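You operate a simulated robot arm through the tools that you are given. There is no shell and no other tool. Be economical: measure what you need, move in short steps, check, and stop when the job is done.

Carry out the task below with a simulated robot arm. There is one attempt and no reset: what you move stays moved.

Task
Wipe the ring stain off, slide the coaster over that spot and stand the bottle on it.
Fine: use the blue cloth pad and put it back. Set down upright: cloth pad, bottle. What is to be rubbed or washed off counts as gone when no trace of it is left.
Where things are to end (x, y in the base frame): cork coaster within 30 mm of [420, -120].
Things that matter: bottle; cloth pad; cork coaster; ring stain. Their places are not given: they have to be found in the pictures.

The check looks at the end state, three seconds after you hand in, the way a careful person would. Anything else that was tipped, shoved, dropped, spilled or broken makes it a failure. Flat cloth is picked up by pressing the open fingertips on it (5 to 10 N) and closing them slowly along it; thin cloth reads only 2 to 8 mm in the jaws.

Robot
A 7-joint arm with a two-finger parallel gripper, fixed in place. Base frame: the origin is at the foot of the arm, x ahead of it, y to its left, z up; the work surface is at about z = 780. Readings come in mm, degrees, newtons and seconds.
With the tool pointing down near the work surface it reaches from about 220 to 680 mm from the base axis. Its first joint turns from -66.0 to 66.0 degrees. Payload 2.4 kg.
Tool frame: the origin (TCP) lies between the finger pads and is the grasp point; the fingertips stand 30 mm ahead of it; z points along the fingers, y is the line along which they close. The gripper opens to 94 mm. The fingers are 28 mm wide and 10 mm thick; the gripper's body (50 by 96 mm) begins 55 mm behind the TCP.
Orientation is told as [roll, pitch, yaw] about the base's x, y, z axes, in that order, counted from this pose: with the fingers straight down and closing along the base's y, the tool's x points along the base's -x, its y along +y and its z along -z.

Tools
- The arm moves only by the tool servo_tool. Its argument "series" is a list of rows, each a list of 7 numbers: the shift along the base's x, y, z in mm, then the turn, a rotation vector about the base's x, y, z in degrees, then the opening in per cent of the stroke, from 0 (shut) to 100 (fully open). In form: [[tx, ty, tz, wx, wy, wz, claw], ...]. A call has 1 to 12 rows; each row is the pose to reach, as a shift and turn from the pose commanded when the call began. A row lasts 0.2 s, in which the tool goes at most 50 mm and 8.6 degrees; a call with a longer step from one row to the next is refused whole, and so is a gripper value outside its range. Where a pose cannot be reached the arm comes as near as it can. A force on the tool above 90 N (or 10 N above the force at the start of the call, whichever is more), or a blocked arm, ends the call early, and 0.2 s more pass. Each finger travels about 153 mm/s and halts on what it meets, pressing with about 31 N; the grip force reading is that of the motor and also rises with nothing between the fingers. The clock runs only during rows and for 0.2 s after the last one: add rows that repeat a pose to give the fingers time. It gives the time, the measured TCP pose, the force on the tool (base axes), the opening and the grip force at its end, in the units of the frame above (readings bear some noise), with the torque about the TCP (base axes, N m) and any sound that the robot's microphone picked up.
- Cameras (640 x 400 px; columns grow to the right, rows downward): "scene" is fixed at [33.2, 469.2, 1447.8]; the picture's right is [-0.78, -0.63, 0.00], its down [-0.34, 0.41, -0.85] and it looks along [0.53, -0.66, -0.53] (base axes); focal length 328 px, centre (320, 200). "wrist" rides on the gripper at [76, 14, -102] in the tool frame; the picture's right is [-0.18, 0.98, 0.00], its down [-0.75, -0.14, -0.64] and it looks along [-0.63, -0.12, 0.77] (tool axes); focal length 243 px, centre (320, 200).
- capture(camera): a new picture of that camera. It takes no simulated time.
- pixel_to_xyz(camera, pixels): there is no depth. For up to 12 entries [column, row, z] of the newest picture of that camera ("zoom" is the newest enlarged one), the place [x, y] in the base frame at which the ray of that pixel passes the height z, good to about 3 mm. It takes no simulated time.
- enlarge(camera, box): a new picture of the part [left, top, right, bottom] of that camera's present view, enlarged. It takes no simulated time.
- finish_job(): hands the job in; it is judged then, once.

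Go step by step. Measure first, check grasps and placings, and put right what went wrong. The budget is 80 turns and 54 pictures, counting those below and the enlarged ones. Unless the task says otherwise, let go and move clear before handing in, and close with one line.

The tools are called after "Request:" by a JSON object that holds its "op" and its "data". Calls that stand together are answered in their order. servo_tool: Moves the arm, as the interface text tells. Its arguments: {"type":"object","properties":{"series":{"type":"array","items":{"type":"array","items":{"type":"number"}}}},"required":["series"]} The other tools are called the same way: capture (camera) takes a picture; pixel_to_xyz (camera, pixels) gives the place at which the rays of pixels pass given heights; enlarge (camera, box) takes an enlarged picture of a part of a camera's view; finish_job () hands the job in.

At the start:

```text
time_s: 0.0
ee_pos: [415.8, -201.5, 1063.0]
ee_rot: [0.0, 0.0, 0.0]
contact_force: [0.2, 1.2, -0.2]
ft_torque: [0.0, -0.05, 0.0]
finger_gap: 94.3
grip_force: 0.1
```

scene: 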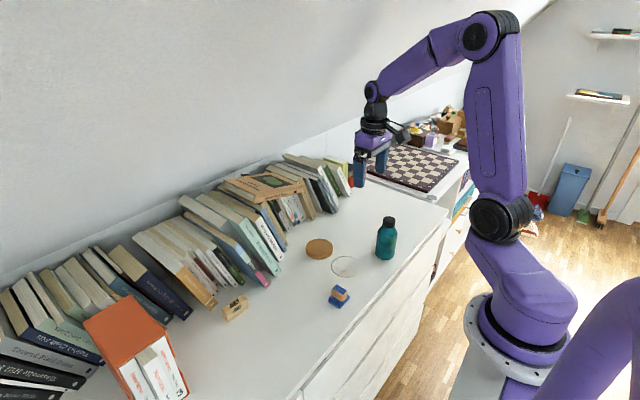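
wrist: 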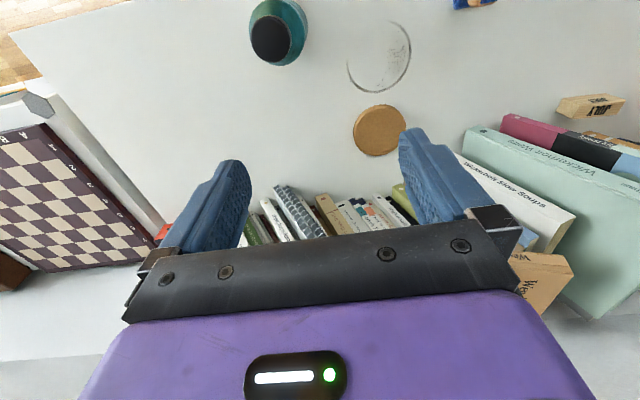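

The scene picture shows the coaster near (319,249), the ring stain near (343,266), the bottle near (386,240) and the blue pad near (339,296). I'll enlarge that area and measure.

Request:
{"op": "enlarge", "data": {"camera": "scene", "box": [280, 200, 420, 320]}}

Request:
{"op": "pixel_to_xyz", "data": {"camera": "scene", "pixels": [[319, 249, 785], [306, 249, 785], [333, 249, 785], [343, 266, 780], [331, 266, 780], [356, 266, 780], [386, 256, 780], [388, 220, 900], [339, 303, 780], [339, 288, 820]]}}

```text
3.33 times, centred on (350, 260) of scene
```

zoom: 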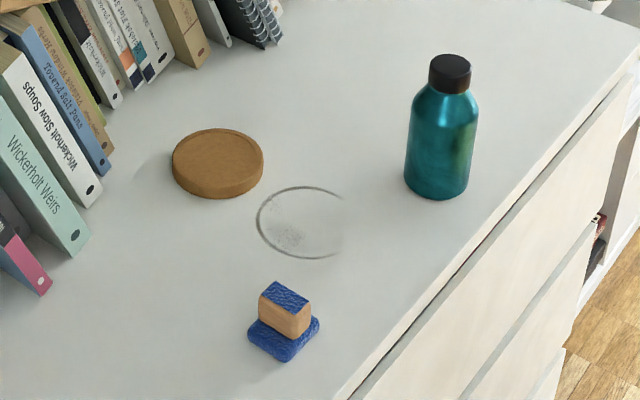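

```text
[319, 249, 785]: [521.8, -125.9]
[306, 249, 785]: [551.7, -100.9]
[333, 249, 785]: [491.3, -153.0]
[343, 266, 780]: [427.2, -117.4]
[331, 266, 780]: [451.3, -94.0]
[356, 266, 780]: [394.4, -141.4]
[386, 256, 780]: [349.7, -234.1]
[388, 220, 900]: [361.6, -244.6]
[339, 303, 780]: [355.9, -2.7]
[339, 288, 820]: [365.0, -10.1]
```

The pad is a blue base with a wooden handle block, blue on top, at zoom (285,320). I'll measure its handle and base corners, plus the bottle and coaster edges.

Request:
{"op": "pixel_to_xyz", "data": {"camera": "zoom", "pixels": [[248, 333, 785], [284, 361, 780], [319, 322, 785], [259, 316, 792], [259, 297, 820], [277, 281, 820], [310, 301, 820], [295, 315, 820], [260, 317, 792], [295, 339, 792], [310, 326, 792]]}}

Request:
{"op": "pixel_to_xyz", "data": {"camera": "zoom", "pixels": [[172, 155, 800], [264, 158, 800], [218, 129, 800], [218, 187, 800], [218, 198, 780], [257, 220, 780], [300, 186, 780], [310, 258, 780], [437, 200, 780], [404, 185, 780], [470, 185, 780], [450, 72, 915]]}}

Request:
{"op": "enlarge", "data": {"camera": "scene", "box": [320, 275, 360, 315]}}

```text
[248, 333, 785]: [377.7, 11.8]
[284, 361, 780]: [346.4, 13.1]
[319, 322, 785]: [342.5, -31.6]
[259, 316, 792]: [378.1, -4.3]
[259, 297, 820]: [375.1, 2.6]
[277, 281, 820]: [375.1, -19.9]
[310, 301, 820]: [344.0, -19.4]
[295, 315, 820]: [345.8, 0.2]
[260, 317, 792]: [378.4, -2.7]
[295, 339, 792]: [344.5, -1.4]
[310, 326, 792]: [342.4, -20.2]
```

```text
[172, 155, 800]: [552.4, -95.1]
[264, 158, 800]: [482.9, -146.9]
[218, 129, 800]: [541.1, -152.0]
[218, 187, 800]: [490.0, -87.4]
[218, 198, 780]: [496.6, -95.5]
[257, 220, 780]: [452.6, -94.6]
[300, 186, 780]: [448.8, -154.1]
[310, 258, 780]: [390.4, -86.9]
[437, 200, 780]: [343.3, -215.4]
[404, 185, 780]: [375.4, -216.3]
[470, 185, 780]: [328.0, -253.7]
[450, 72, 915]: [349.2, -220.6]
```

```text
10.00 times, centred on (340, 295) of scene
```

zoom: 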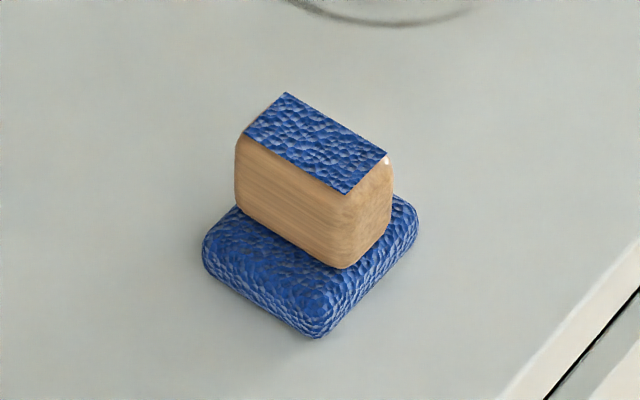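

The handle is centred near (360,-10), about 33 mm long in x and 21 mm in y, with its top near z 820. I'll move above it at TCP z 900 and look with the wrist camera.

Request:
{"op": "servo_tool", "data": {"series": [[-14, 45, 0, 0, 0, 0, 100], [-28, 90, 0, 0, 0, 0, 100], [-42, 135, 0, 0, 0, 0, 100], [-56, 180, -10, 0, 0, 0, 100], [-56, 191, -55, 0, 0, 0, 100], [-56, 191, -100, 0, 0, 0, 100], [-56, 191, -145, 0, 0, 0, 100], [-56, 191, -163, 0, 0, 0, 100], [-56, 191, -163, 0, 0, 0, 100]]}}

Request:
{"op": "capture", "data": {"camera": "wrist"}}

Request:
{"op": "enlarge", "data": {"camera": "scene", "box": [280, 220, 400, 320]}}

```text
time_s: 2.0
ee_pos: [361.1, -10.8, 898.3]
ee_rot: [0.0, 0.1, 0.0]
contact_force: [-0.1, 0.0, -0.1]
ft_torque: [-0.04, -0.02, 0.0]
finger_gap: 94.2
grip_force: 0.1
```

```text
49 pictures are left
```

wrist: 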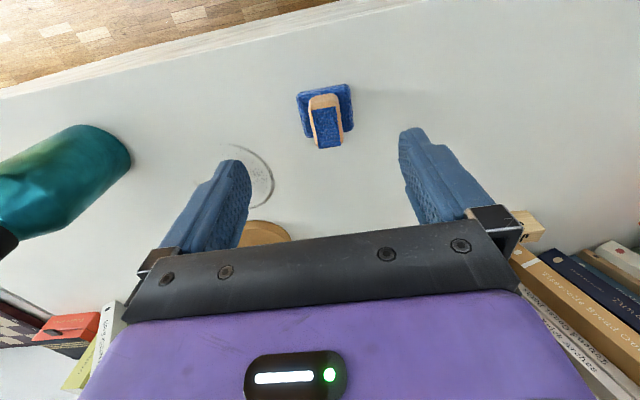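

```text
4.00 times, centred on (340, 270) of scene
```

zoom: 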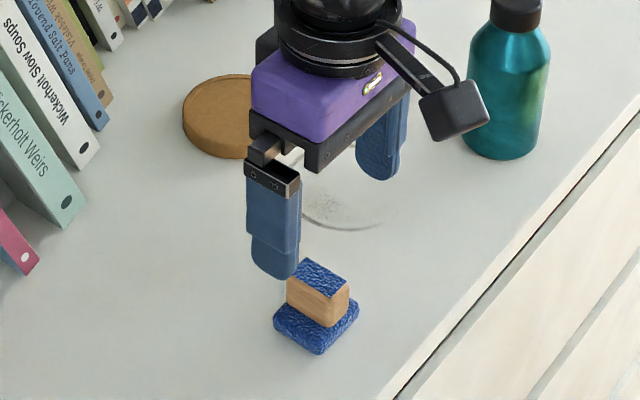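

The wrist view shows the handle top near (328,127) between the fingers. I'll cross-check its position.

Request:
{"op": "pixel_to_xyz", "data": {"camera": "wrist", "pixels": [[311, 108, 820], [337, 107, 820], [342, 146, 820], [319, 149, 820], [297, 93, 792], [350, 84, 792], [354, 130, 792]]}}

```text
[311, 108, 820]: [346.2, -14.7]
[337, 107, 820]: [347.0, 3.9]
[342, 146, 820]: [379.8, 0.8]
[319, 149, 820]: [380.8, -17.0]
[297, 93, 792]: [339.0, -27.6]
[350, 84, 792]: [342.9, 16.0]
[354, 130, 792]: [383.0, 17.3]
```

Both views put the handle centre at about (362,-8), aligned with x. I'll go down to TCP z 831 and close.

Request:
{"op": "servo_tool", "data": {"series": [[1, 2, -30, 0, 0, 0, 100], [1, 2, -55, 0, 0, 0, 100], [1, 2, -68, 0, 0, 0, 100], [1, 2, -68, 0, 0, 0, 100], [1, 2, -68, 0, 0, 0, 60], [1, 2, -68, 0, 0, 0, 40], [1, 2, -68, 0, 0, 0, 25], [1, 2, -68, 0, 0, 0, 10], [1, 2, -68, 0, 0, 0, 10]]}}

Request:
{"op": "enlarge", "data": {"camera": "scene", "box": [300, 240, 380, 320]}}

```text
time_s: 4.0
ee_pos: [360.5, -7.7, 830.7]
ee_rot: [-0.1, 0.0, 0.0]
contact_force: [1.0, 0.0, 1.4]
ft_torque: [-0.01, -0.02, -0.01]
finger_gap: 22.8
grip_force: 30.6
```

```text
5.00 times, centred on (340, 280) of scene
```

zoom: 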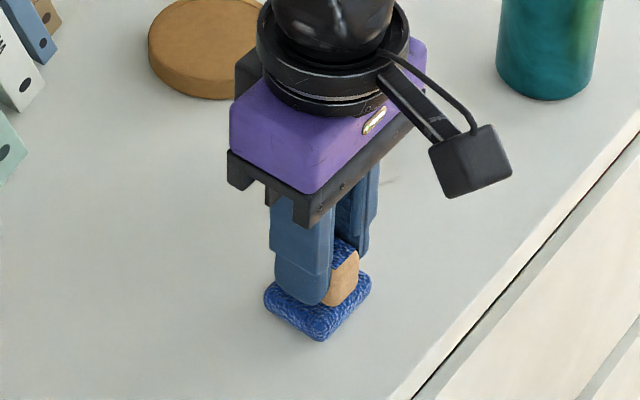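

The handle is held with a gap of 22.8 mm. I'll lift 25 mm, carry the pad over the stain, and lower it while watching the force.

Request:
{"op": "servo_tool", "data": {"series": [[0, 0, 12, 0, 0, 0, 10], [0, 0, 25, 0, 0, 0, 10], [20, -35, 25, 0, 0, 0, 10], [40, -70, 25, 0, 0, 0, 10], [58, -112, 25, 0, 0, 0, 10], [58, -112, 12, 0, 0, 0, 10], [58, -112, 4, 0, 0, 0, 10], [58, -112, 0, 0, 0, 0, 10], [58, -112, -1, 0, 0, 0, 10]]}}

Request:
{"op": "enlarge", "data": {"camera": "scene", "box": [280, 210, 400, 310]}}

```text
time_s: 6.0
ee_pos: [419.6, -120.8, 831.8]
ee_rot: [0.1, 0.0, 0.1]
contact_force: [-2.9, -0.8, 13.9]
ft_torque: [0.02, 0.13, 0.0]
finger_gap: 22.8
grip_force: 30.7
```

```text
4.00 times, centred on (340, 260) of scene
```

zoom: 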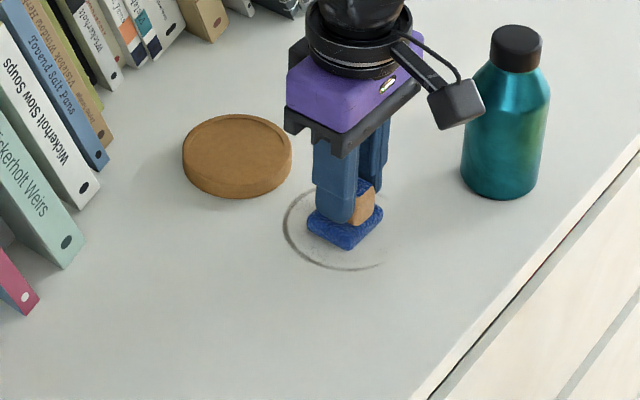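

The pad sits in the middle of the ring under about 14 N. I'll rub in a circle of radius 26 mm, staying clear of the coaster.

Request:
{"op": "servo_tool", "data": {"series": [[13, 0, 0, 0, 0, 0, 10], [26, 0, 0, 0, 0, 0, 10], [22, 15, 0, 0, 0, 0, 10], [11, 25, 0, 0, 0, 0, 10], [0, 27, 0, 0, 0, 0, 10], [-14, 25, 0, 0, 0, 0, 10], [-24, 14, 0, 0, 0, 0, 10], [-27, 0, 0, 0, 0, 0, 10], [-24, -14, 0, 0, 0, 0, 10], [-14, -24, 0, 0, 0, 0, 10], [0, -27, 0, 0, 0, 0, 10], [14, -22, 0, 0, 0, 0, 10]]}}

Request:
{"op": "enlarge", "data": {"camera": "scene", "box": [280, 210, 400, 310]}}

```text
time_s: 8.6
ee_pos: [433.6, -144.4, 830.9]
ee_rot: [-0.2, -0.2, -0.1]
contact_force: [-1.9, -2.6, 6.5]
ft_torque: [-0.04, 0.15, 0.09]
finger_gap: 22.9
grip_force: 31.1
```

```text
4.00 times, centred on (340, 260) of scene
```

zoom: 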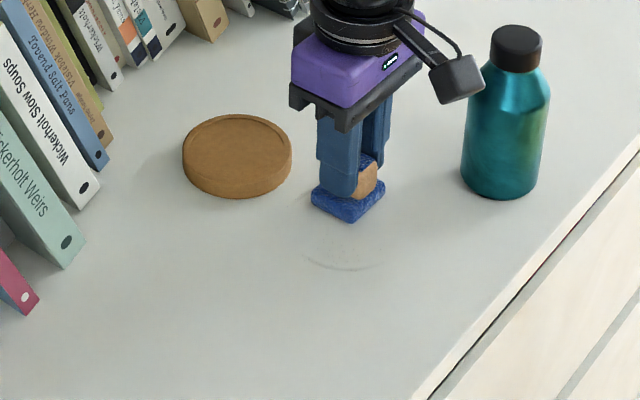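

Most of it is gone; a faint arc remains near zoom (340,268), on the -x/+y side. I'll press 1 mm more and do another round, dwelling on that side.

Request:
{"op": "servo_tool", "data": {"series": [[-7, -8, -1, 0, 0, 0, 10], [-28, -4, -1, 0, 0, 0, 10], [-42, 12, -1, 0, 0, 0, 10], [-44, 30, -1, 0, 0, 0, 10], [-38, 48, -1, 0, 0, 0, 10], [-24, 58, -1, 0, 0, 0, 10], [-8, 58, -1, 0, 0, 0, 10], [-24, 60, -1, 0, 0, 0, 10], [-40, 50, -1, 0, 0, 0, 10], [-46, 34, -1, 0, 0, 0, 10], [-36, 48, -1, 0, 0, 0, 10], [-14, 56, -1, 0, 0, 0, 10]]}}

Request:
{"op": "servo_tool", "data": {"series": [[14, -4, 0, 0, 0, 0, 10], [24, -18, 0, 0, 0, 0, 10], [26, -34, 0, 0, 0, 0, 10], [26, -52, 0, 0, 0, 0, 10], [22, -68, 0, 0, 0, 0, 10], [8, -82, 0, 0, 0, 0, 10], [-10, -84, 0, 0, 0, 0, 10], [-4, -68, 0, 0, 0, 0, 10], [4, -52, 0, 0, 0, 0, 10], [4, -34, 0, 0, 0, 0, 10], [0, -16, 0, 0, 0, 0, 10], [-15, 0, 0, 0, 0, 0, 10]]}}

Request:
{"op": "servo_tool", "data": {"series": [[-10, 14, 10, 0, 0, 0, 10], [-20, 30, 25, 0, 0, 0, 10], [-26, 50, 25, 0, 0, 0, 10], [-32, 70, 25, 0, 0, 0, 10]]}}

Request:
{"op": "enlarge", "data": {"camera": "scene", "box": [300, 230, 380, 300]}}

```text
time_s: 11.2
ee_pos: [418.9, -88.2, 829.2]
ee_rot: [0.0, 0.0, -0.3]
contact_force: [-9.5, -4.2, 21.5]
ft_torque: [-0.16, 0.37, -0.01]
finger_gap: 23.1
grip_force: 31.2
```

```text
time_s: 13.8
ee_pos: [403.0, -87.1, 832.0]
ee_rot: [0.0, 0.0, 0.0]
contact_force: [-1.4, -0.1, -0.4]
ft_torque: [0.0, 0.0, -0.03]
finger_gap: 22.8
grip_force: 30.5
```

```text
time_s: 14.8
ee_pos: [370.5, -17.7, 854.3]
ee_rot: [0.0, -0.1, -0.1]
contact_force: [-1.1, 0.3, -0.9]
ft_torque: [0.01, -0.03, -0.01]
finger_gap: 22.7
grip_force: 30.7
```

```text
5.71 times, centred on (340, 265) of scene
```

zoom: 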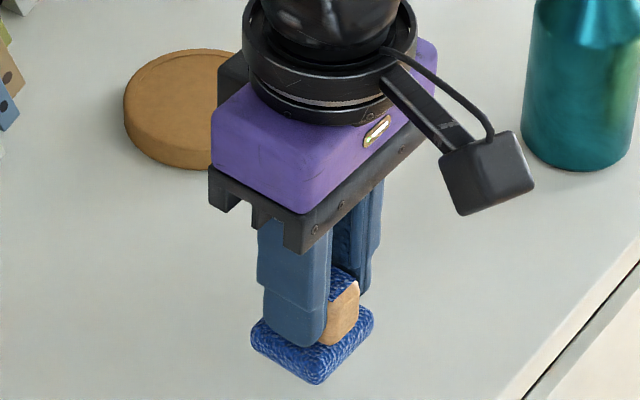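

The gripper hides the spot from the scene camera, so I'll check with the wrist camera.

Request:
{"op": "enlarge", "data": {"camera": "wrist", "box": [130, 80, 330, 230]}}

```text
2.67 times, centred on (230, 155) of wrist
```

zoom: 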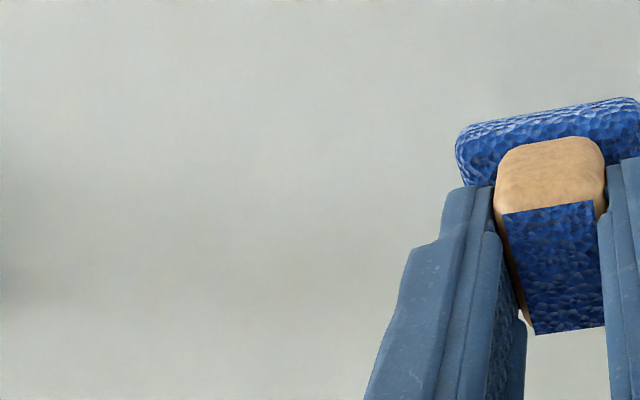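

No mark is visible here, but part of the spot is covered. I'll move up and away in +y for an unobstructed scene view.

Request:
{"op": "servo_tool", "data": {"series": [[-5, 30, 30, 0, 0, 0, 10], [-10, 70, 60, 0, 0, 0, 10], [-20, 115, 75, 0, 0, 0, 10]]}}

Request:
{"op": "enlarge", "data": {"camera": "scene", "box": [310, 235, 380, 295]}}

Request:
{"op": "enlarge", "data": {"camera": "wrist", "box": [0, 50, 240, 230]}}

```text
refused: row 2 steps farther than a row can; nothing moved
```

```text
6.67 times, centred on (345, 265) of scene
```

zoom: 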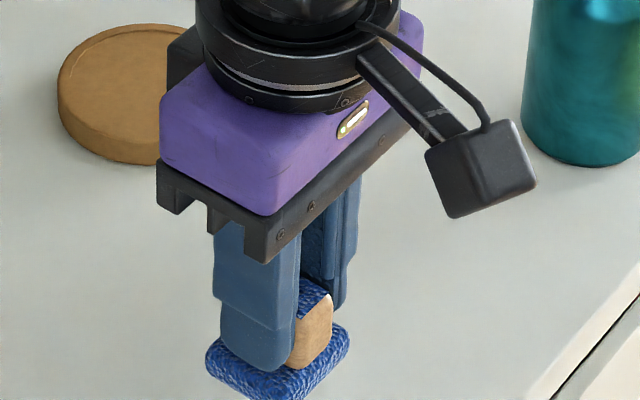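

```text
2.22 times, centred on (120, 140) of wrist
```

zoom: 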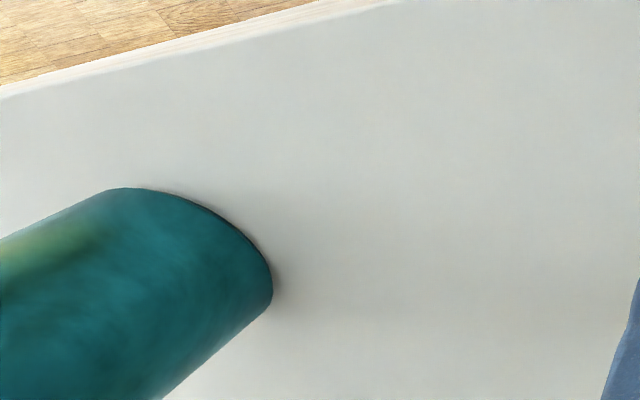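

That call was refused because one step was too long. I'll go with shorter steps.

Request:
{"op": "servo_tool", "data": {"series": [[-5, 25, 25, 0, 0, 0, 10], [-10, 55, 45, 0, 0, 0, 10], [-15, 85, 65, 0, 0, 0, 10], [-20, 110, 75, 0, 0, 0, 10]]}}

Request:
{"op": "enlarge", "data": {"camera": "scene", "box": [310, 235, 380, 295]}}

Request:
{"op": "capture", "data": {"camera": "wrist"}}

```text
time_s: 15.8
ee_pos: [352.2, 92.7, 931.6]
ee_rot: [-0.1, 0.0, -0.1]
contact_force: [0.2, -0.2, -0.3]
ft_torque: [0.01, 0.05, 0.04]
finger_gap: 22.8
grip_force: 30.8
```

```text
6.67 times, centred on (345, 265) of scene
```

zoom: 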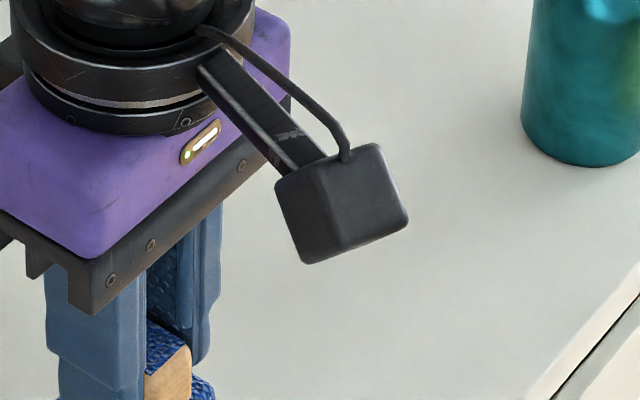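

```text
39 pictures are left
```

wrist: 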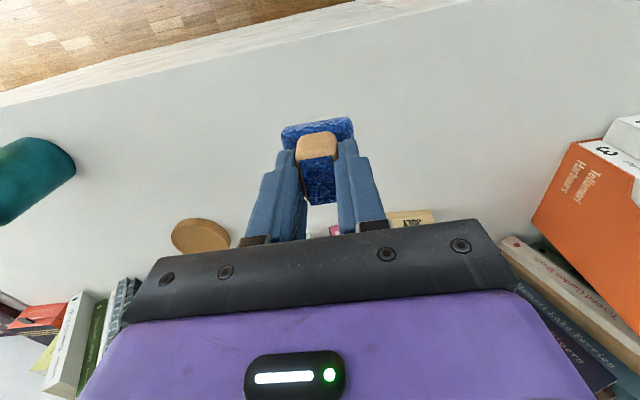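

The stain spot lies around wrist (150,190), between the bottle and the coaster. I'll enlarge it to look for traces.

Request:
{"op": "enlarge", "data": {"camera": "wrist", "box": [80, 130, 260, 250]}}

Request:
{"op": "pixel_to_xyz", "data": {"camera": "zoom", "pixels": [[200, 200, 780], [300, 200, 780], [300, 250, 780], [300, 300, 780]]}}

```text
3.33 times, centred on (170, 190) of wrist
```

zoom: 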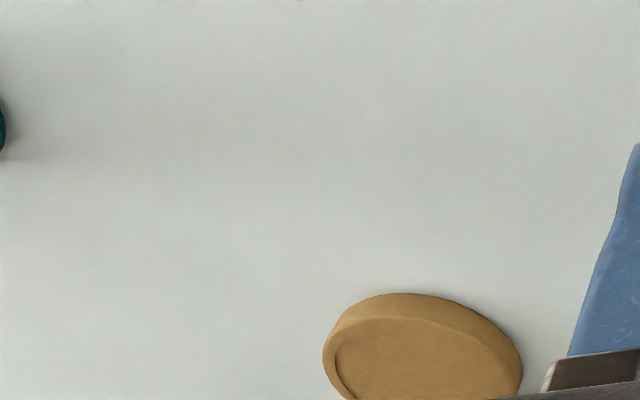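

```text
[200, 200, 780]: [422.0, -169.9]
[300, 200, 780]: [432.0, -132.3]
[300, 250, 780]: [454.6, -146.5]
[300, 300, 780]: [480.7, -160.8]
```

No trace shows around zoom (200–300, 200), though I'll check again once the arm is out of the way. Now I'll put the pad back at (362,-8).

Request:
{"op": "servo_tool", "data": {"series": [[5, -35, -25, 0, 0, 0, 10], [10, -70, -50, 0, 0, 0, 10], [10, -100, -75, 0, 0, 0, 10], [10, -100, -92, 0, 0, 0, 10], [10, -100, -98, 0, 0, 0, 10], [10, -100, -100, 0, 0, 0, 10], [10, -100, -100, 0, 0, 0, 10]]}}

```text
time_s: 17.4
ee_pos: [362.1, -5.3, 830.5]
ee_rot: [-0.1, 0.0, 0.0]
contact_force: [1.0, -0.6, -0.3]
ft_torque: [0.0, 0.0, -0.01]
finger_gap: 22.5
grip_force: 30.7
```

There's no contact force yet. I'll lower in 1 mm steps.

Request:
{"op": "servo_tool", "data": {"series": [[0, -2, -1, 0, 0, 0, 10], [0, -2, -1, 0, 0, 0, 10]]}}

Request:
{"op": "enlarge", "data": {"camera": "scene", "box": [310, 260, 370, 310]}}

```text
time_s: 18.0
ee_pos: [361.7, -8.3, 828.2]
ee_rot: [0.0, -0.1, 0.1]
contact_force: [0.8, 8.6, 19.0]
ft_torque: [0.35, 0.03, -0.01]
finger_gap: 22.8
grip_force: 31.0
```

```text
8.00 times, centred on (340, 285) of scene
```

zoom: 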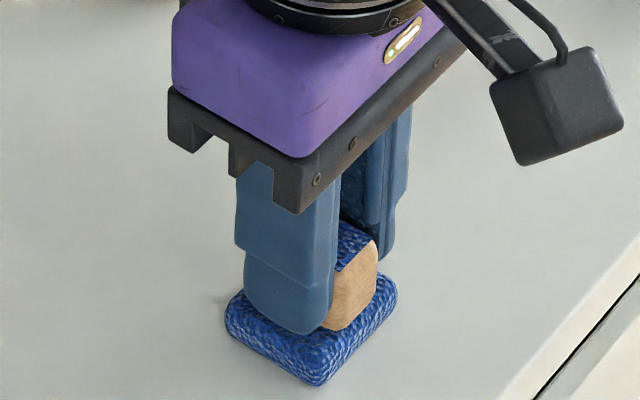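

The pad is down (19 N). I'll release, rise straight up, and move back from the view.

Request:
{"op": "servo_tool", "data": {"series": [[0, 0, 1, 0, 0, 0, 30], [0, 0, 1, 0, 0, 0, 60], [0, 0, 1, 0, 0, 0, 80], [0, 0, 20, 0, 0, 0, 80], [0, 0, 60, 0, 0, 0, 100], [0, 0, 105, 0, 0, 0, 100], [0, 0, 150, 0, 0, 0, 100], [30, -35, 170, 0, 0, 0, 100], [60, -70, 180, 0, 0, 0, 100], [95, -100, 180, 0, 0, 0, 100], [125, -112, 180, 0, 0, 0, 100]]}}

Request:
{"op": "enlarge", "data": {"camera": "scene", "box": [280, 210, 400, 310]}}

Request:
{"op": "capture", "data": {"camera": "wrist"}}

```text
refused: row 8 steps farther than a row can; nothing moved
```

```text
4.00 times, centred on (340, 260) of scene
```

zoom: 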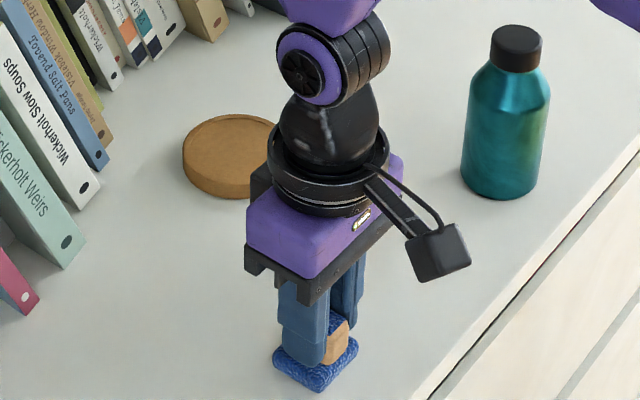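

```text
35 pictures are left
```

wrist: 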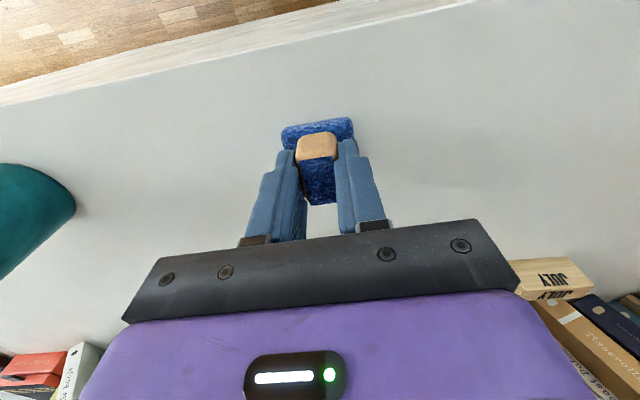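

That was refused for step length. I'll release and rise first, then shift in smaller steps.

Request:
{"op": "servo_tool", "data": {"series": [[0, 0, 1, 0, 0, 0, 30], [0, 0, 1, 0, 0, 0, 60], [0, 0, 1, 0, 0, 0, 80], [0, 0, 20, 0, 0, 0, 80], [0, 0, 60, 0, 0, 0, 100], [0, 0, 100, 0, 0, 0, 100], [0, 0, 140, 0, 0, 0, 100], [25, -25, 165, 0, 0, 0, 100], [50, -50, 180, 0, 0, 0, 100], [80, -75, 190, 0, 0, 0, 100], [105, -95, 190, 0, 0, 0, 100], [125, -112, 190, 0, 0, 0, 100]]}}

Request:
{"op": "enlarge", "data": {"camera": "scene", "box": [280, 210, 400, 310]}}

Request:
{"op": "capture", "data": {"camera": "wrist"}}

```text
time_s: 20.6
ee_pos: [486.6, -120.7, 1019.2]
ee_rot: [0.0, 0.2, 0.0]
contact_force: [-0.2, 0.9, 0.1]
ft_torque: [0.01, 0.02, 0.01]
finger_gap: 93.9
grip_force: 0.1
```

```text
4.00 times, centred on (340, 260) of scene
```

zoom: 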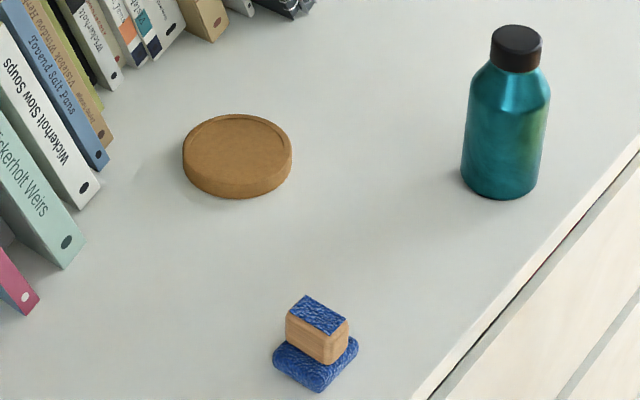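

```text
33 pictures are left
```

wrist: 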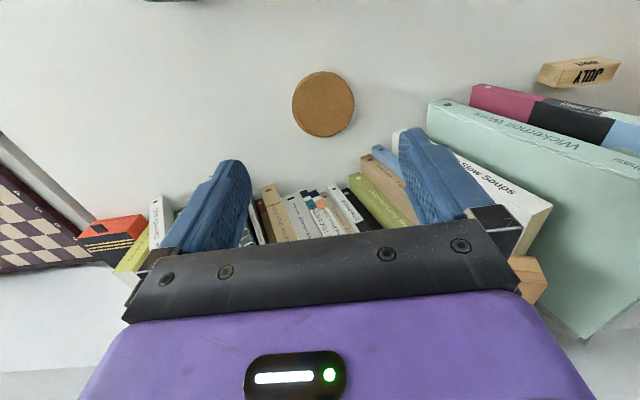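

The pad stands upright and the stain spot looks clean, with nothing around zoom (345,225). I'll take one close look at the spot and measure the coaster.

Request:
{"op": "enlarge", "data": {"camera": "scene", "box": [318, 245, 368, 285]}}

Request:
{"op": "pixel_to_xyz", "data": {"camera": "wrist", "pixels": [[292, 104, 792], [355, 102, 792], [322, 71, 792], [325, 137, 792], [397, 150, 800], [250, 210, 800]]}}

Request:
{"op": "enlarge", "data": {"camera": "wrist", "box": [240, 50, 440, 200]}}

```text
10.00 times, centred on (343, 265) of scene
```

zoom: 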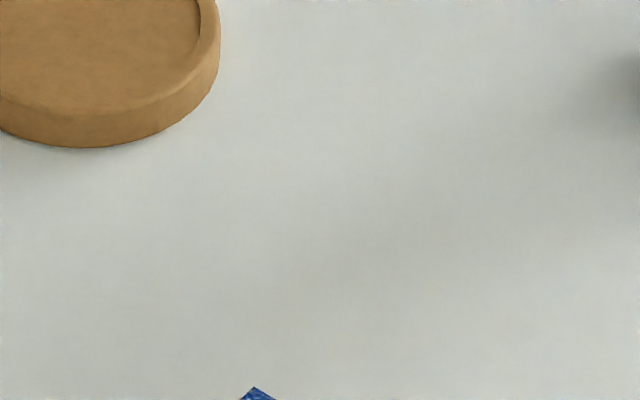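

```text
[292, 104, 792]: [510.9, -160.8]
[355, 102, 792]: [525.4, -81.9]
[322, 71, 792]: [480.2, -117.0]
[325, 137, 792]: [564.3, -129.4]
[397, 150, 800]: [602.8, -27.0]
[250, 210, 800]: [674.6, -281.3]
```

```text
2.67 times, centred on (340, 125) of wrist
```

zoom: 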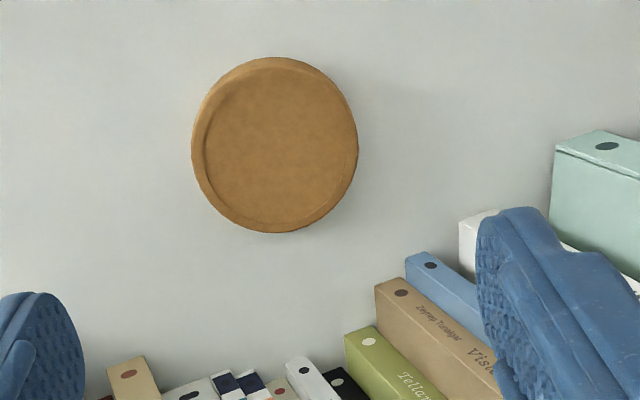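

The spot is clean. The coaster centre is about (519,-121.5) and its diameter about 82 mm, so the open gripper (94 mm) can straddle it. I'll move above it and check the clearance first.

Request:
{"op": "servo_tool", "data": {"series": [[20, -1, -30, 0, 0, 0, 100], [32, -1, -75, 0, 0, 0, 100], [32, -1, -120, 0, 0, 0, 100], [32, -1, -150, 0, 0, 0, 100], [32, -1, -165, 0, 0, 0, 100], [32, -1, -165, 0, 0, 0, 100]]}}

Request:
{"op": "capture", "data": {"camera": "wrist"}}

Request:
{"op": "enlarge", "data": {"camera": "scene", "box": [270, 180, 390, 280]}}

```text
time_s: 22.0
ee_pos: [521.2, -120.9, 855.0]
ee_rot: [0.0, 0.0, 0.0]
contact_force: [0.6, 0.5, 0.0]
ft_torque: [-0.01, 0.03, -0.01]
finger_gap: 94.1
grip_force: 0.0
```

```text
30 pictures are left
```

wrist: 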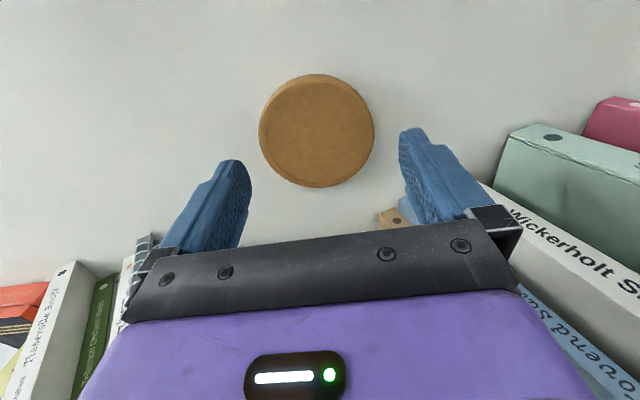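

```text
4.00 times, centred on (330, 230) of scene
```

zoom: 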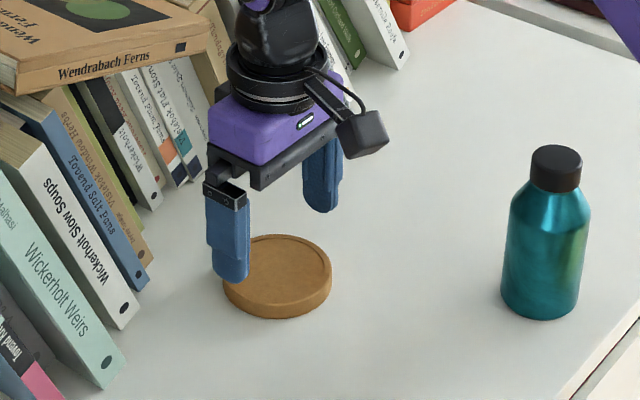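

Request:
{"op": "pixel_to_xyz", "data": {"camera": "wrist", "pixels": [[259, 130, 793], [374, 130, 793], [316, 74, 793], [318, 188, 793], [493, 185, 800], [380, 212, 820], [410, 200, 800]]}}

```text
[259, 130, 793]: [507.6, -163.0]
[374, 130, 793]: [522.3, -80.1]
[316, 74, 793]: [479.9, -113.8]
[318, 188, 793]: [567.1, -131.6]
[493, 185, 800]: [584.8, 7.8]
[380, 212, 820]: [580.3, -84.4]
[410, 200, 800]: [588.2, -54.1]
```

The coaster centre is near (520,-122), leaving roughly 4 mm clearance each side. The nearest books are at x ≥ 580, so I'll descend slowly to TCP z 815, watching the force.

Request:
{"op": "servo_tool", "data": {"series": [[-1, -1, -15, 0, 0, 0, 100], [-1, -1, -25, 0, 0, 0, 100], [-1, -1, -30, 0, 0, 0, 100], [-1, -1, -34, 0, 0, 0, 100], [-1, -1, -38, 0, 0, 0, 100], [-1, -1, -40, 0, 0, 0, 100]]}}

Request:
{"op": "enlarge", "data": {"camera": "scene", "box": [280, 200, 370, 275]}}

```text
time_s: 23.4
ee_pos: [517.0, -122.0, 813.6]
ee_rot: [0.0, 0.0, 0.0]
contact_force: [-0.8, 0.1, 0.0]
ft_torque: [-0.03, 0.01, -0.02]
finger_gap: 93.9
grip_force: 0.1
```

```text
5.33 times, centred on (325, 238) of scene
```

zoom: 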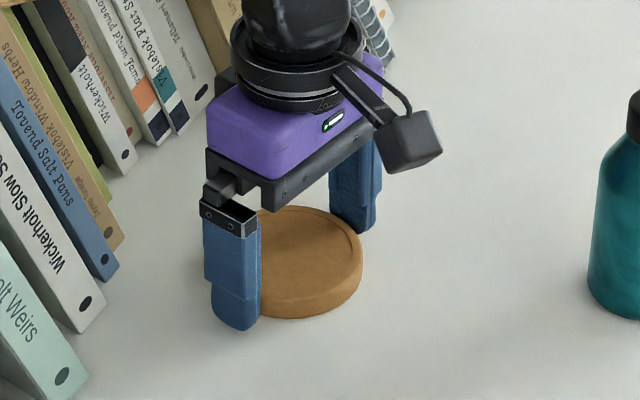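

Both fingers straddle the coaster with no contact force. I'll close on it.

Request:
{"op": "servo_tool", "data": {"series": [[0, 0, 0, 0, 0, 0, 92], [0, 0, 0, 0, 0, 0, 86], [0, 0, 0, 0, 0, 0, 80], [0, 0, 0, 0, 0, 0, 80]]}}

```text
time_s: 24.4
ee_pos: [518.0, -122.9, 814.1]
ee_rot: [0.0, -0.1, -0.1]
contact_force: [-0.9, -0.1, -0.2]
ft_torque: [0.03, -0.01, -0.03]
finger_gap: 81.8
grip_force: 31.2
```

The coaster is gripped at 81.8 mm. I'll slide it about 99 mm toward -x.

Request:
{"op": "servo_tool", "data": {"series": [[-12, 0, 0, 0, 0, 0, 80], [-26, 1, 0, 0, 0, 0, 80], [-40, 1, 0, 0, 0, 0, 80], [-54, 2, 0, 0, 0, 0, 80], [-68, 2, 0, 0, 0, 0, 80], [-82, 2, 0, 0, 0, 0, 80], [-92, 2, 0, 0, 0, 0, 80], [-99, 2, 0, 0, 0, 0, 80], [-99, 2, 0, 0, 0, 0, 80]]}}

Request:
{"op": "enlarge", "data": {"camera": "scene", "box": [280, 210, 400, 310]}}

```text
time_s: 26.4
ee_pos: [418.0, -121.3, 813.7]
ee_rot: [0.0, 0.0, -0.1]
contact_force: [-0.1, -0.2, -0.3]
ft_torque: [0.01, -0.01, 0.0]
finger_gap: 81.9
grip_force: 31.0
```

```text
4.00 times, centred on (340, 260) of scene
```

zoom: 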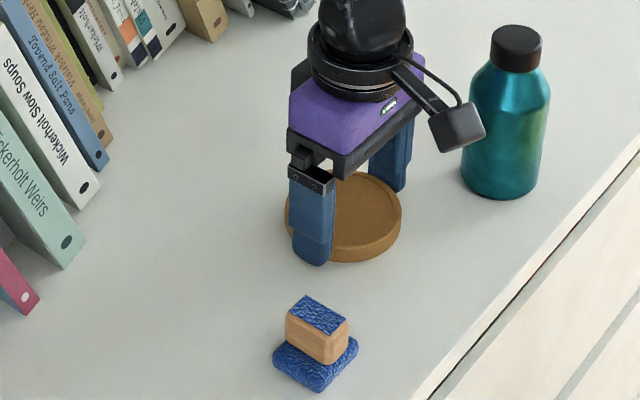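

The coaster followed. I'll release, rise clear to z ~1015 and move toward above the bottle.

Request:
{"op": "servo_tool", "data": {"series": [[0, 0, 0, 0, 0, 0, 90], [0, 0, 0, 0, 0, 0, 100], [0, 0, 0, 0, 0, 0, 100], [0, 0, 25, 0, 0, 0, 100], [0, 0, 70, 0, 0, 0, 100], [0, 0, 115, 0, 0, 0, 100], [0, 0, 160, 0, 0, 0, 100], [0, 0, 200, 0, 0, 0, 100], [-15, -30, 210, 0, 0, 0, 100], [-35, -60, 210, 0, 0, 0, 100], [-55, -90, 210, 0, 0, 0, 100], [-66, -113, 210, 0, 0, 0, 100]]}}

Request:
{"op": "capture", "data": {"camera": "wrist"}}

Request:
{"op": "enlarge", "data": {"camera": "scene", "box": [300, 180, 420, 280]}}

```text
time_s: 29.0
ee_pos: [352.7, -234.1, 1022.9]
ee_rot: [0.0, 0.1, 0.0]
contact_force: [-0.3, 0.2, 0.4]
ft_torque: [0.02, 0.03, 0.02]
finger_gap: 94.0
grip_force: 0.0
```

```text
26 pictures are left
```

wrist: 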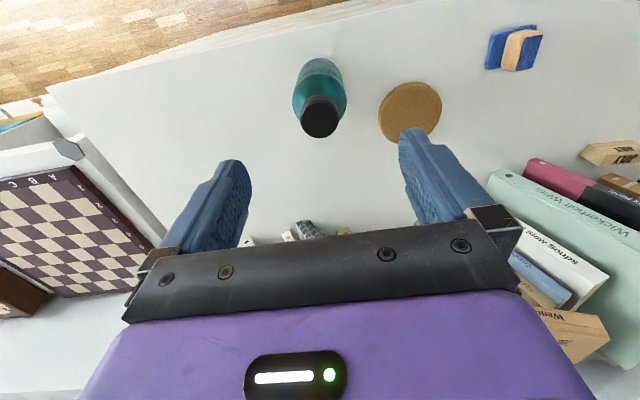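

```text
4.00 times, centred on (360, 230) of scene
```

zoom: 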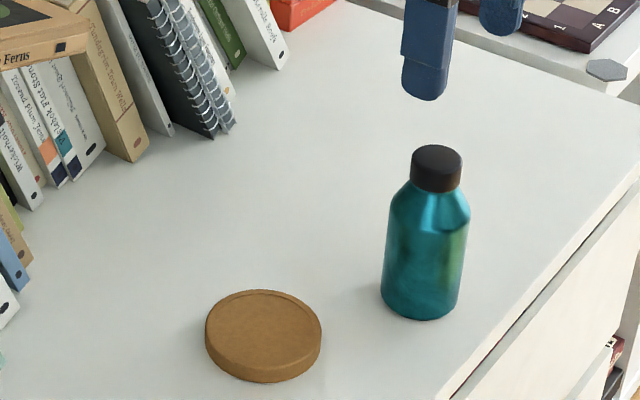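

The bottle cap top is at wrist (320,121) and zoom (437,158). I'll triangulate its height and centre, and measure the coaster.

Request:
{"op": "pixel_to_xyz", "data": {"camera": "zoom", "pixels": [[437, 159, 890], [437, 159, 910], [437, 159, 930], [381, 290, 780], [461, 290, 780], [421, 320, 780], [205, 330, 793], [322, 333, 793], [263, 291, 793], [263, 367, 793]]}}

Request:
{"op": "pixel_to_xyz", "data": {"camera": "wrist", "pixels": [[320, 121, 890], [320, 121, 910], [320, 121, 930], [302, 119, 910], [338, 117, 910], [292, 95, 840], [347, 90, 840], [378, 113, 793], [441, 108, 793], [408, 82, 793], [410, 143, 793]]}}

```text
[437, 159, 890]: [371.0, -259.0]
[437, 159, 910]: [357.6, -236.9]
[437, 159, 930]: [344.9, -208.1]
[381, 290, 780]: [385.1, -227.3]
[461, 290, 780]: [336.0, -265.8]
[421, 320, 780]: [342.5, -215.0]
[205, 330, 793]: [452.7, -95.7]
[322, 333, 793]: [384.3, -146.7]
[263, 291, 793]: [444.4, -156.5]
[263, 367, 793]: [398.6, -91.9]
```

```text
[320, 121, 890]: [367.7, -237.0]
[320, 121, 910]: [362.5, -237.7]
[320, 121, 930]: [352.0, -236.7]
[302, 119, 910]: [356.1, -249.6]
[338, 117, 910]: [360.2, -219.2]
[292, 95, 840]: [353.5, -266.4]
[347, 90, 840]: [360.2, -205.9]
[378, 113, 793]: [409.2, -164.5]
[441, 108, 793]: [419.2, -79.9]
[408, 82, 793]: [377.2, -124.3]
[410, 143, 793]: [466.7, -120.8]
```

The cap top is at z ≈ 910, the bottle axis at about (359,-237), its body ~60 mm wide, and the coaster centre at about (419,-122). I'll grip the body just below the shoulder at TCP z 863, which keeps the palm clear of the cap.

Request:
{"op": "servo_tool", "data": {"series": [[6, -3, -40, 0, 0, 0, 100], [6, -3, -80, 0, 0, 0, 100], [6, -3, -115, 0, 0, 0, 100], [6, -3, -140, 0, 0, 0, 100], [6, -3, -153, 0, 0, 0, 100], [6, -3, -160, 0, 0, 0, 100], [6, -3, -160, 0, 0, 0, 100]]}}

Request:
{"op": "enlarge", "data": {"camera": "scene", "box": [320, 180, 440, 280]}}

Request:
{"op": "capture", "data": {"camera": "wrist"}}

```text
time_s: 30.6
ee_pos: [356.9, -237.1, 863.2]
ee_rot: [0.1, 0.0, 0.1]
contact_force: [0.0, -0.1, -0.4]
ft_torque: [-0.01, 0.01, -0.01]
finger_gap: 94.0
grip_force: 0.0
```

```text
4.00 times, centred on (380, 230) of scene
```

zoom: 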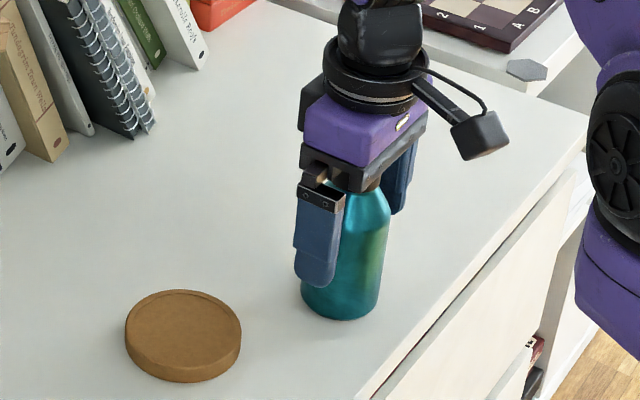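

```text
23 pictures are left
```

wrist: 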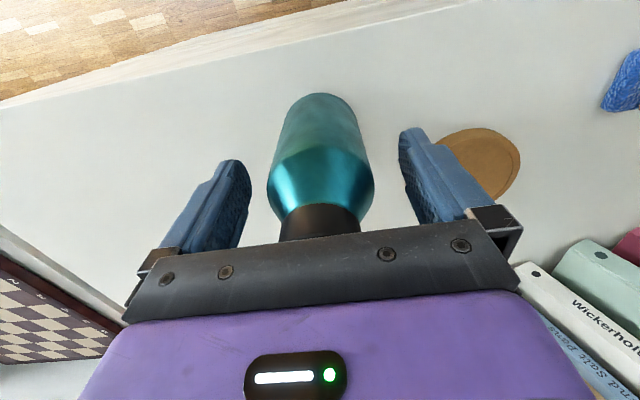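

The bottle stands centred between the fingers and nothing is touching. I'll close gently.

Request:
{"op": "servo_tool", "data": {"series": [[0, 0, 0, 0, 0, 0, 85], [0, 0, 0, 0, 0, 0, 75], [0, 0, 0, 0, 0, 0, 68], [0, 0, 0, 0, 0, 0, 60], [0, 0, 0, 0, 0, 0, 52], [0, 0, 0, 0, 0, 0, 52]]}}

Request:
{"op": "servo_tool", "data": {"series": [[0, 0, 4, 0, 0, 0, 52], [0, 0, 8, 0, 0, 0, 52], [0, 0, 8, 0, 0, 0, 52]]}}

Request:
{"op": "enlarge", "data": {"camera": "scene", "box": [320, 180, 440, 280]}}

```text
time_s: 32.0
ee_pos: [357.8, -237.5, 862.7]
ee_rot: [0.1, 0.0, -0.1]
contact_force: [0.3, -1.5, 1.9]
ft_torque: [0.02, 0.0, -0.03]
finger_gap: 58.8
grip_force: 31.4
```

```text
time_s: 32.8
ee_pos: [359.1, -237.5, 871.0]
ee_rot: [-0.1, 0.1, 0.0]
contact_force: [0.2, -0.5, -3.8]
ft_torque: [0.02, -0.01, 0.0]
finger_gap: 58.4
grip_force: 31.1
```

```text
4.00 times, centred on (380, 230) of scene
```

zoom: 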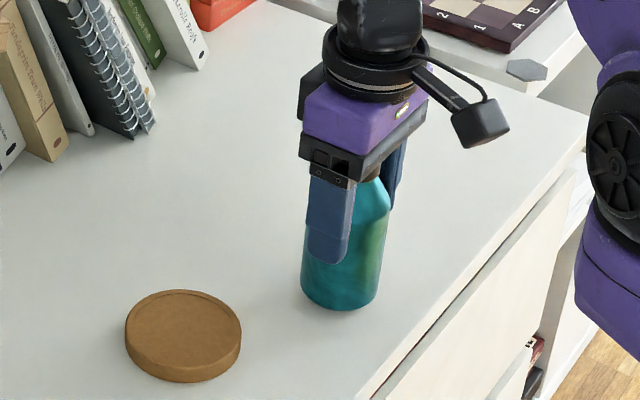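

The bottle is off the surface and weighs about 4 N. I'll raise it 35 mm more and carry it over the coaster centre (419,-122).

Request:
{"op": "servo_tool", "data": {"series": [[0, 0, 18, 0, 0, 0, 52], [0, 0, 35, 0, 0, 0, 52], [10, 20, 35, 0, 0, 0, 52], [22, 42, 35, 0, 0, 0, 52], [34, 65, 35, 0, 0, 0, 52], [46, 88, 35, 0, 0, 0, 52], [56, 107, 35, 0, 0, 0, 52], [61, 115, 35, 0, 0, 0, 52], [61, 115, 35, 0, 0, 0, 52]]}}

Request:
{"op": "enlarge", "data": {"camera": "scene", "box": [280, 200, 400, 300]}}

Request:
{"op": "capture", "data": {"camera": "wrist"}}

```text
time_s: 34.8
ee_pos: [419.3, -122.9, 905.9]
ee_rot: [0.0, 0.0, -0.1]
contact_force: [-0.7, 0.2, -4.1]
ft_torque: [0.01, 0.02, 0.02]
finger_gap: 58.5
grip_force: 30.7
```

```text
4.00 times, centred on (340, 250) of scene
```

zoom: 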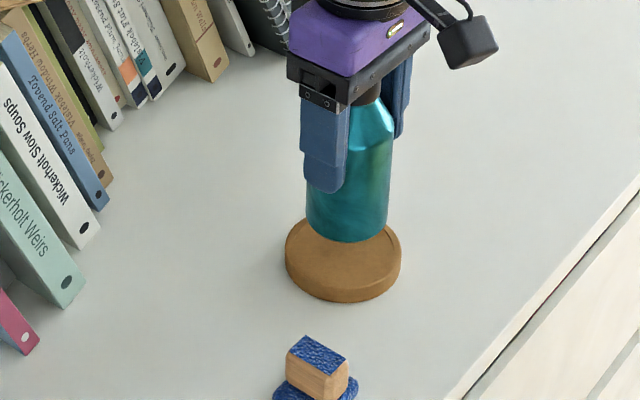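

```text
20 pictures are left
```

wrist: 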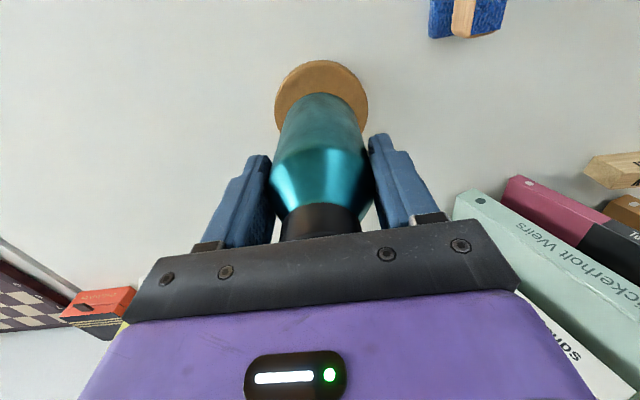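

The bottle is over the coaster and level. I'll lower it to just above and then in small steps.

Request:
{"op": "servo_tool", "data": {"series": [[0, 0, -10, 0, 0, 0, 52], [0, 0, -18, 0, 0, 0, 52], [0, 0, -22, 0, 0, 0, 52], [0, 0, -22, 0, 0, 0, 52]]}}

Request:
{"op": "enlarge", "data": {"camera": "scene", "box": [310, 225, 390, 285]}}

```text
time_s: 35.8
ee_pos: [419.4, -122.5, 883.6]
ee_rot: [0.0, 0.0, 0.0]
contact_force: [0.7, -0.2, -4.8]
ft_torque: [0.02, 0.01, -0.01]
finger_gap: 58.9
grip_force: 30.8
```

```text
6.67 times, centred on (350, 255) of scene
```

zoom: 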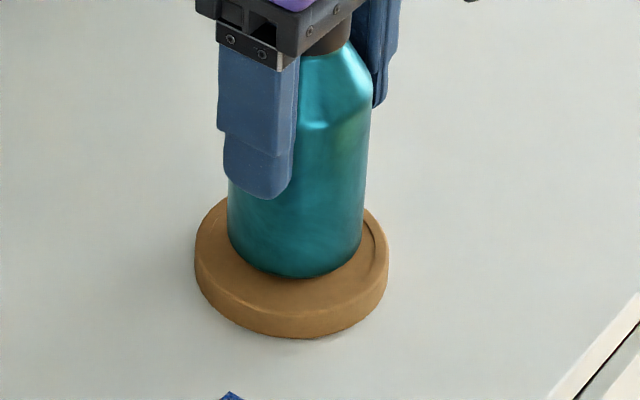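

It's not touching yet (-4.8 N is the bottle's weight). I'll go down in 1–2 mm steps.

Request:
{"op": "servo_tool", "data": {"series": [[0, 0, -2, 0, 0, 0, 52], [0, 0, -4, 0, 0, 0, 52], [0, 0, -4, 0, 0, 0, 52]]}}

Request:
{"op": "servo_tool", "data": {"series": [[0, 0, -1, 0, 0, 0, 52], [0, 0, -2, 0, 0, 0, 52], [0, 0, -2, 0, 0, 0, 52]]}}

```text
time_s: 36.6
ee_pos: [419.3, -121.8, 880.5]
ee_rot: [0.0, 0.0, 0.0]
contact_force: [0.8, 0.0, -4.8]
ft_torque: [-0.02, -0.02, 0.02]
finger_gap: 58.7
grip_force: 31.0
```

```text
time_s: 37.4
ee_pos: [419.7, -121.4, 879.6]
ee_rot: [0.0, -0.1, 0.1]
contact_force: [0.7, -0.8, -3.3]
ft_torque: [-0.02, 0.03, 0.01]
finger_gap: 59.0
grip_force: 31.0
```

Request:
{"op": "servo_tool", "data": {"series": [[0, 0, -1, 0, 0, 0, 52], [0, 0, -2, 0, 0, 0, 52], [0, 0, -2, 0, 0, 0, 52]]}}

Request:
{"op": "enlarge", "data": {"camera": "scene", "box": [310, 225, 390, 285]}}

```text
time_s: 38.2
ee_pos: [421.0, -121.3, 878.0]
ee_rot: [-0.2, -0.2, 0.1]
contact_force: [-0.1, -0.2, 23.6]
ft_torque: [0.02, -0.31, 0.02]
finger_gap: 58.4
grip_force: 30.6
```

```text
6.67 times, centred on (350, 255) of scene
```

zoom: 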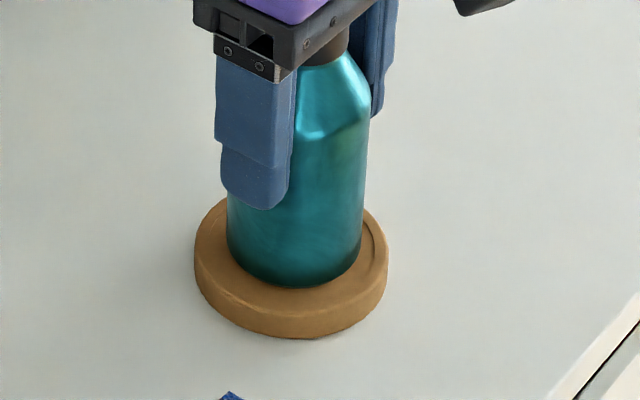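

The bottle is seated (23.6 N). I'll ease up 1.5 mm, open slowly, then rise straight up and away.

Request:
{"op": "servo_tool", "data": {"series": [[0, 0, 1.5, 0, 0, 0, 52], [0, 0, 1.5, 0, 0, 0, 66], [0, 0, 1.5, 0, 0, 0, 75], [0, 0, 1.5, 0, 0, 0, 90], [0, 0, 1.5, 0, 0, 0, 100], [0, 0, 20, 0, 0, 0, 100], [0, 0, 60, 0, 0, 0, 100], [0, 0, 105, 0, 0, 0, 100], [0, 0, 150, 0, 0, 0, 100], [0, 0, 150, 0, 0, 0, 100]]}}

Request:
{"op": "enlarge", "data": {"camera": "scene", "box": [280, 200, 400, 310]}}

Request:
{"op": "capture", "data": {"camera": "wrist"}}

```text
time_s: 40.4
ee_pos: [421.0, -121.1, 1028.5]
ee_rot: [0.0, 0.1, 0.0]
contact_force: [-0.1, 0.7, 0.7]
ft_torque: [-0.01, 0.04, 0.02]
finger_gap: 94.1
grip_force: 0.0
```

```text
3.64 times, centred on (340, 255) of scene
```

zoom: 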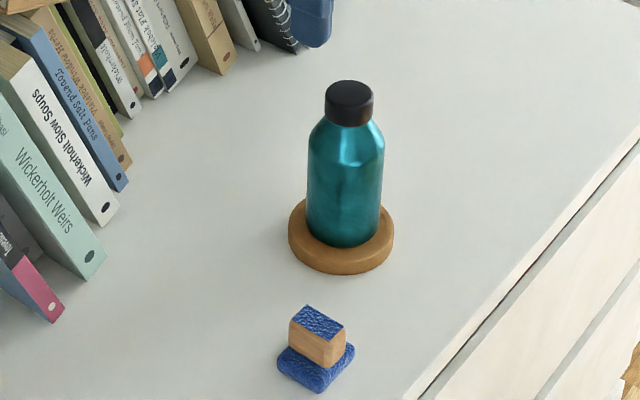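

```text
16 pictures are left
```

wrist: 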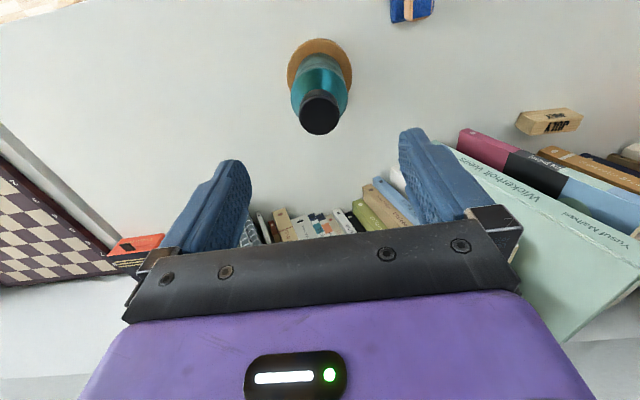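

The bottle stands upright on the coaster at about (420,-121), the pad is back in its place, no stain is visible, and the gripper is clear. I'm handing in.

Request:
{"op": "finish_job", "data": {}}

```text
The job is handed in.
```

I wiped off the ring stain, put the cloth pad back and slid the coaster to about (420, -121). The bottle now stands upright on it; in the last pictures no trace of the stain showed and nothing else had moved.
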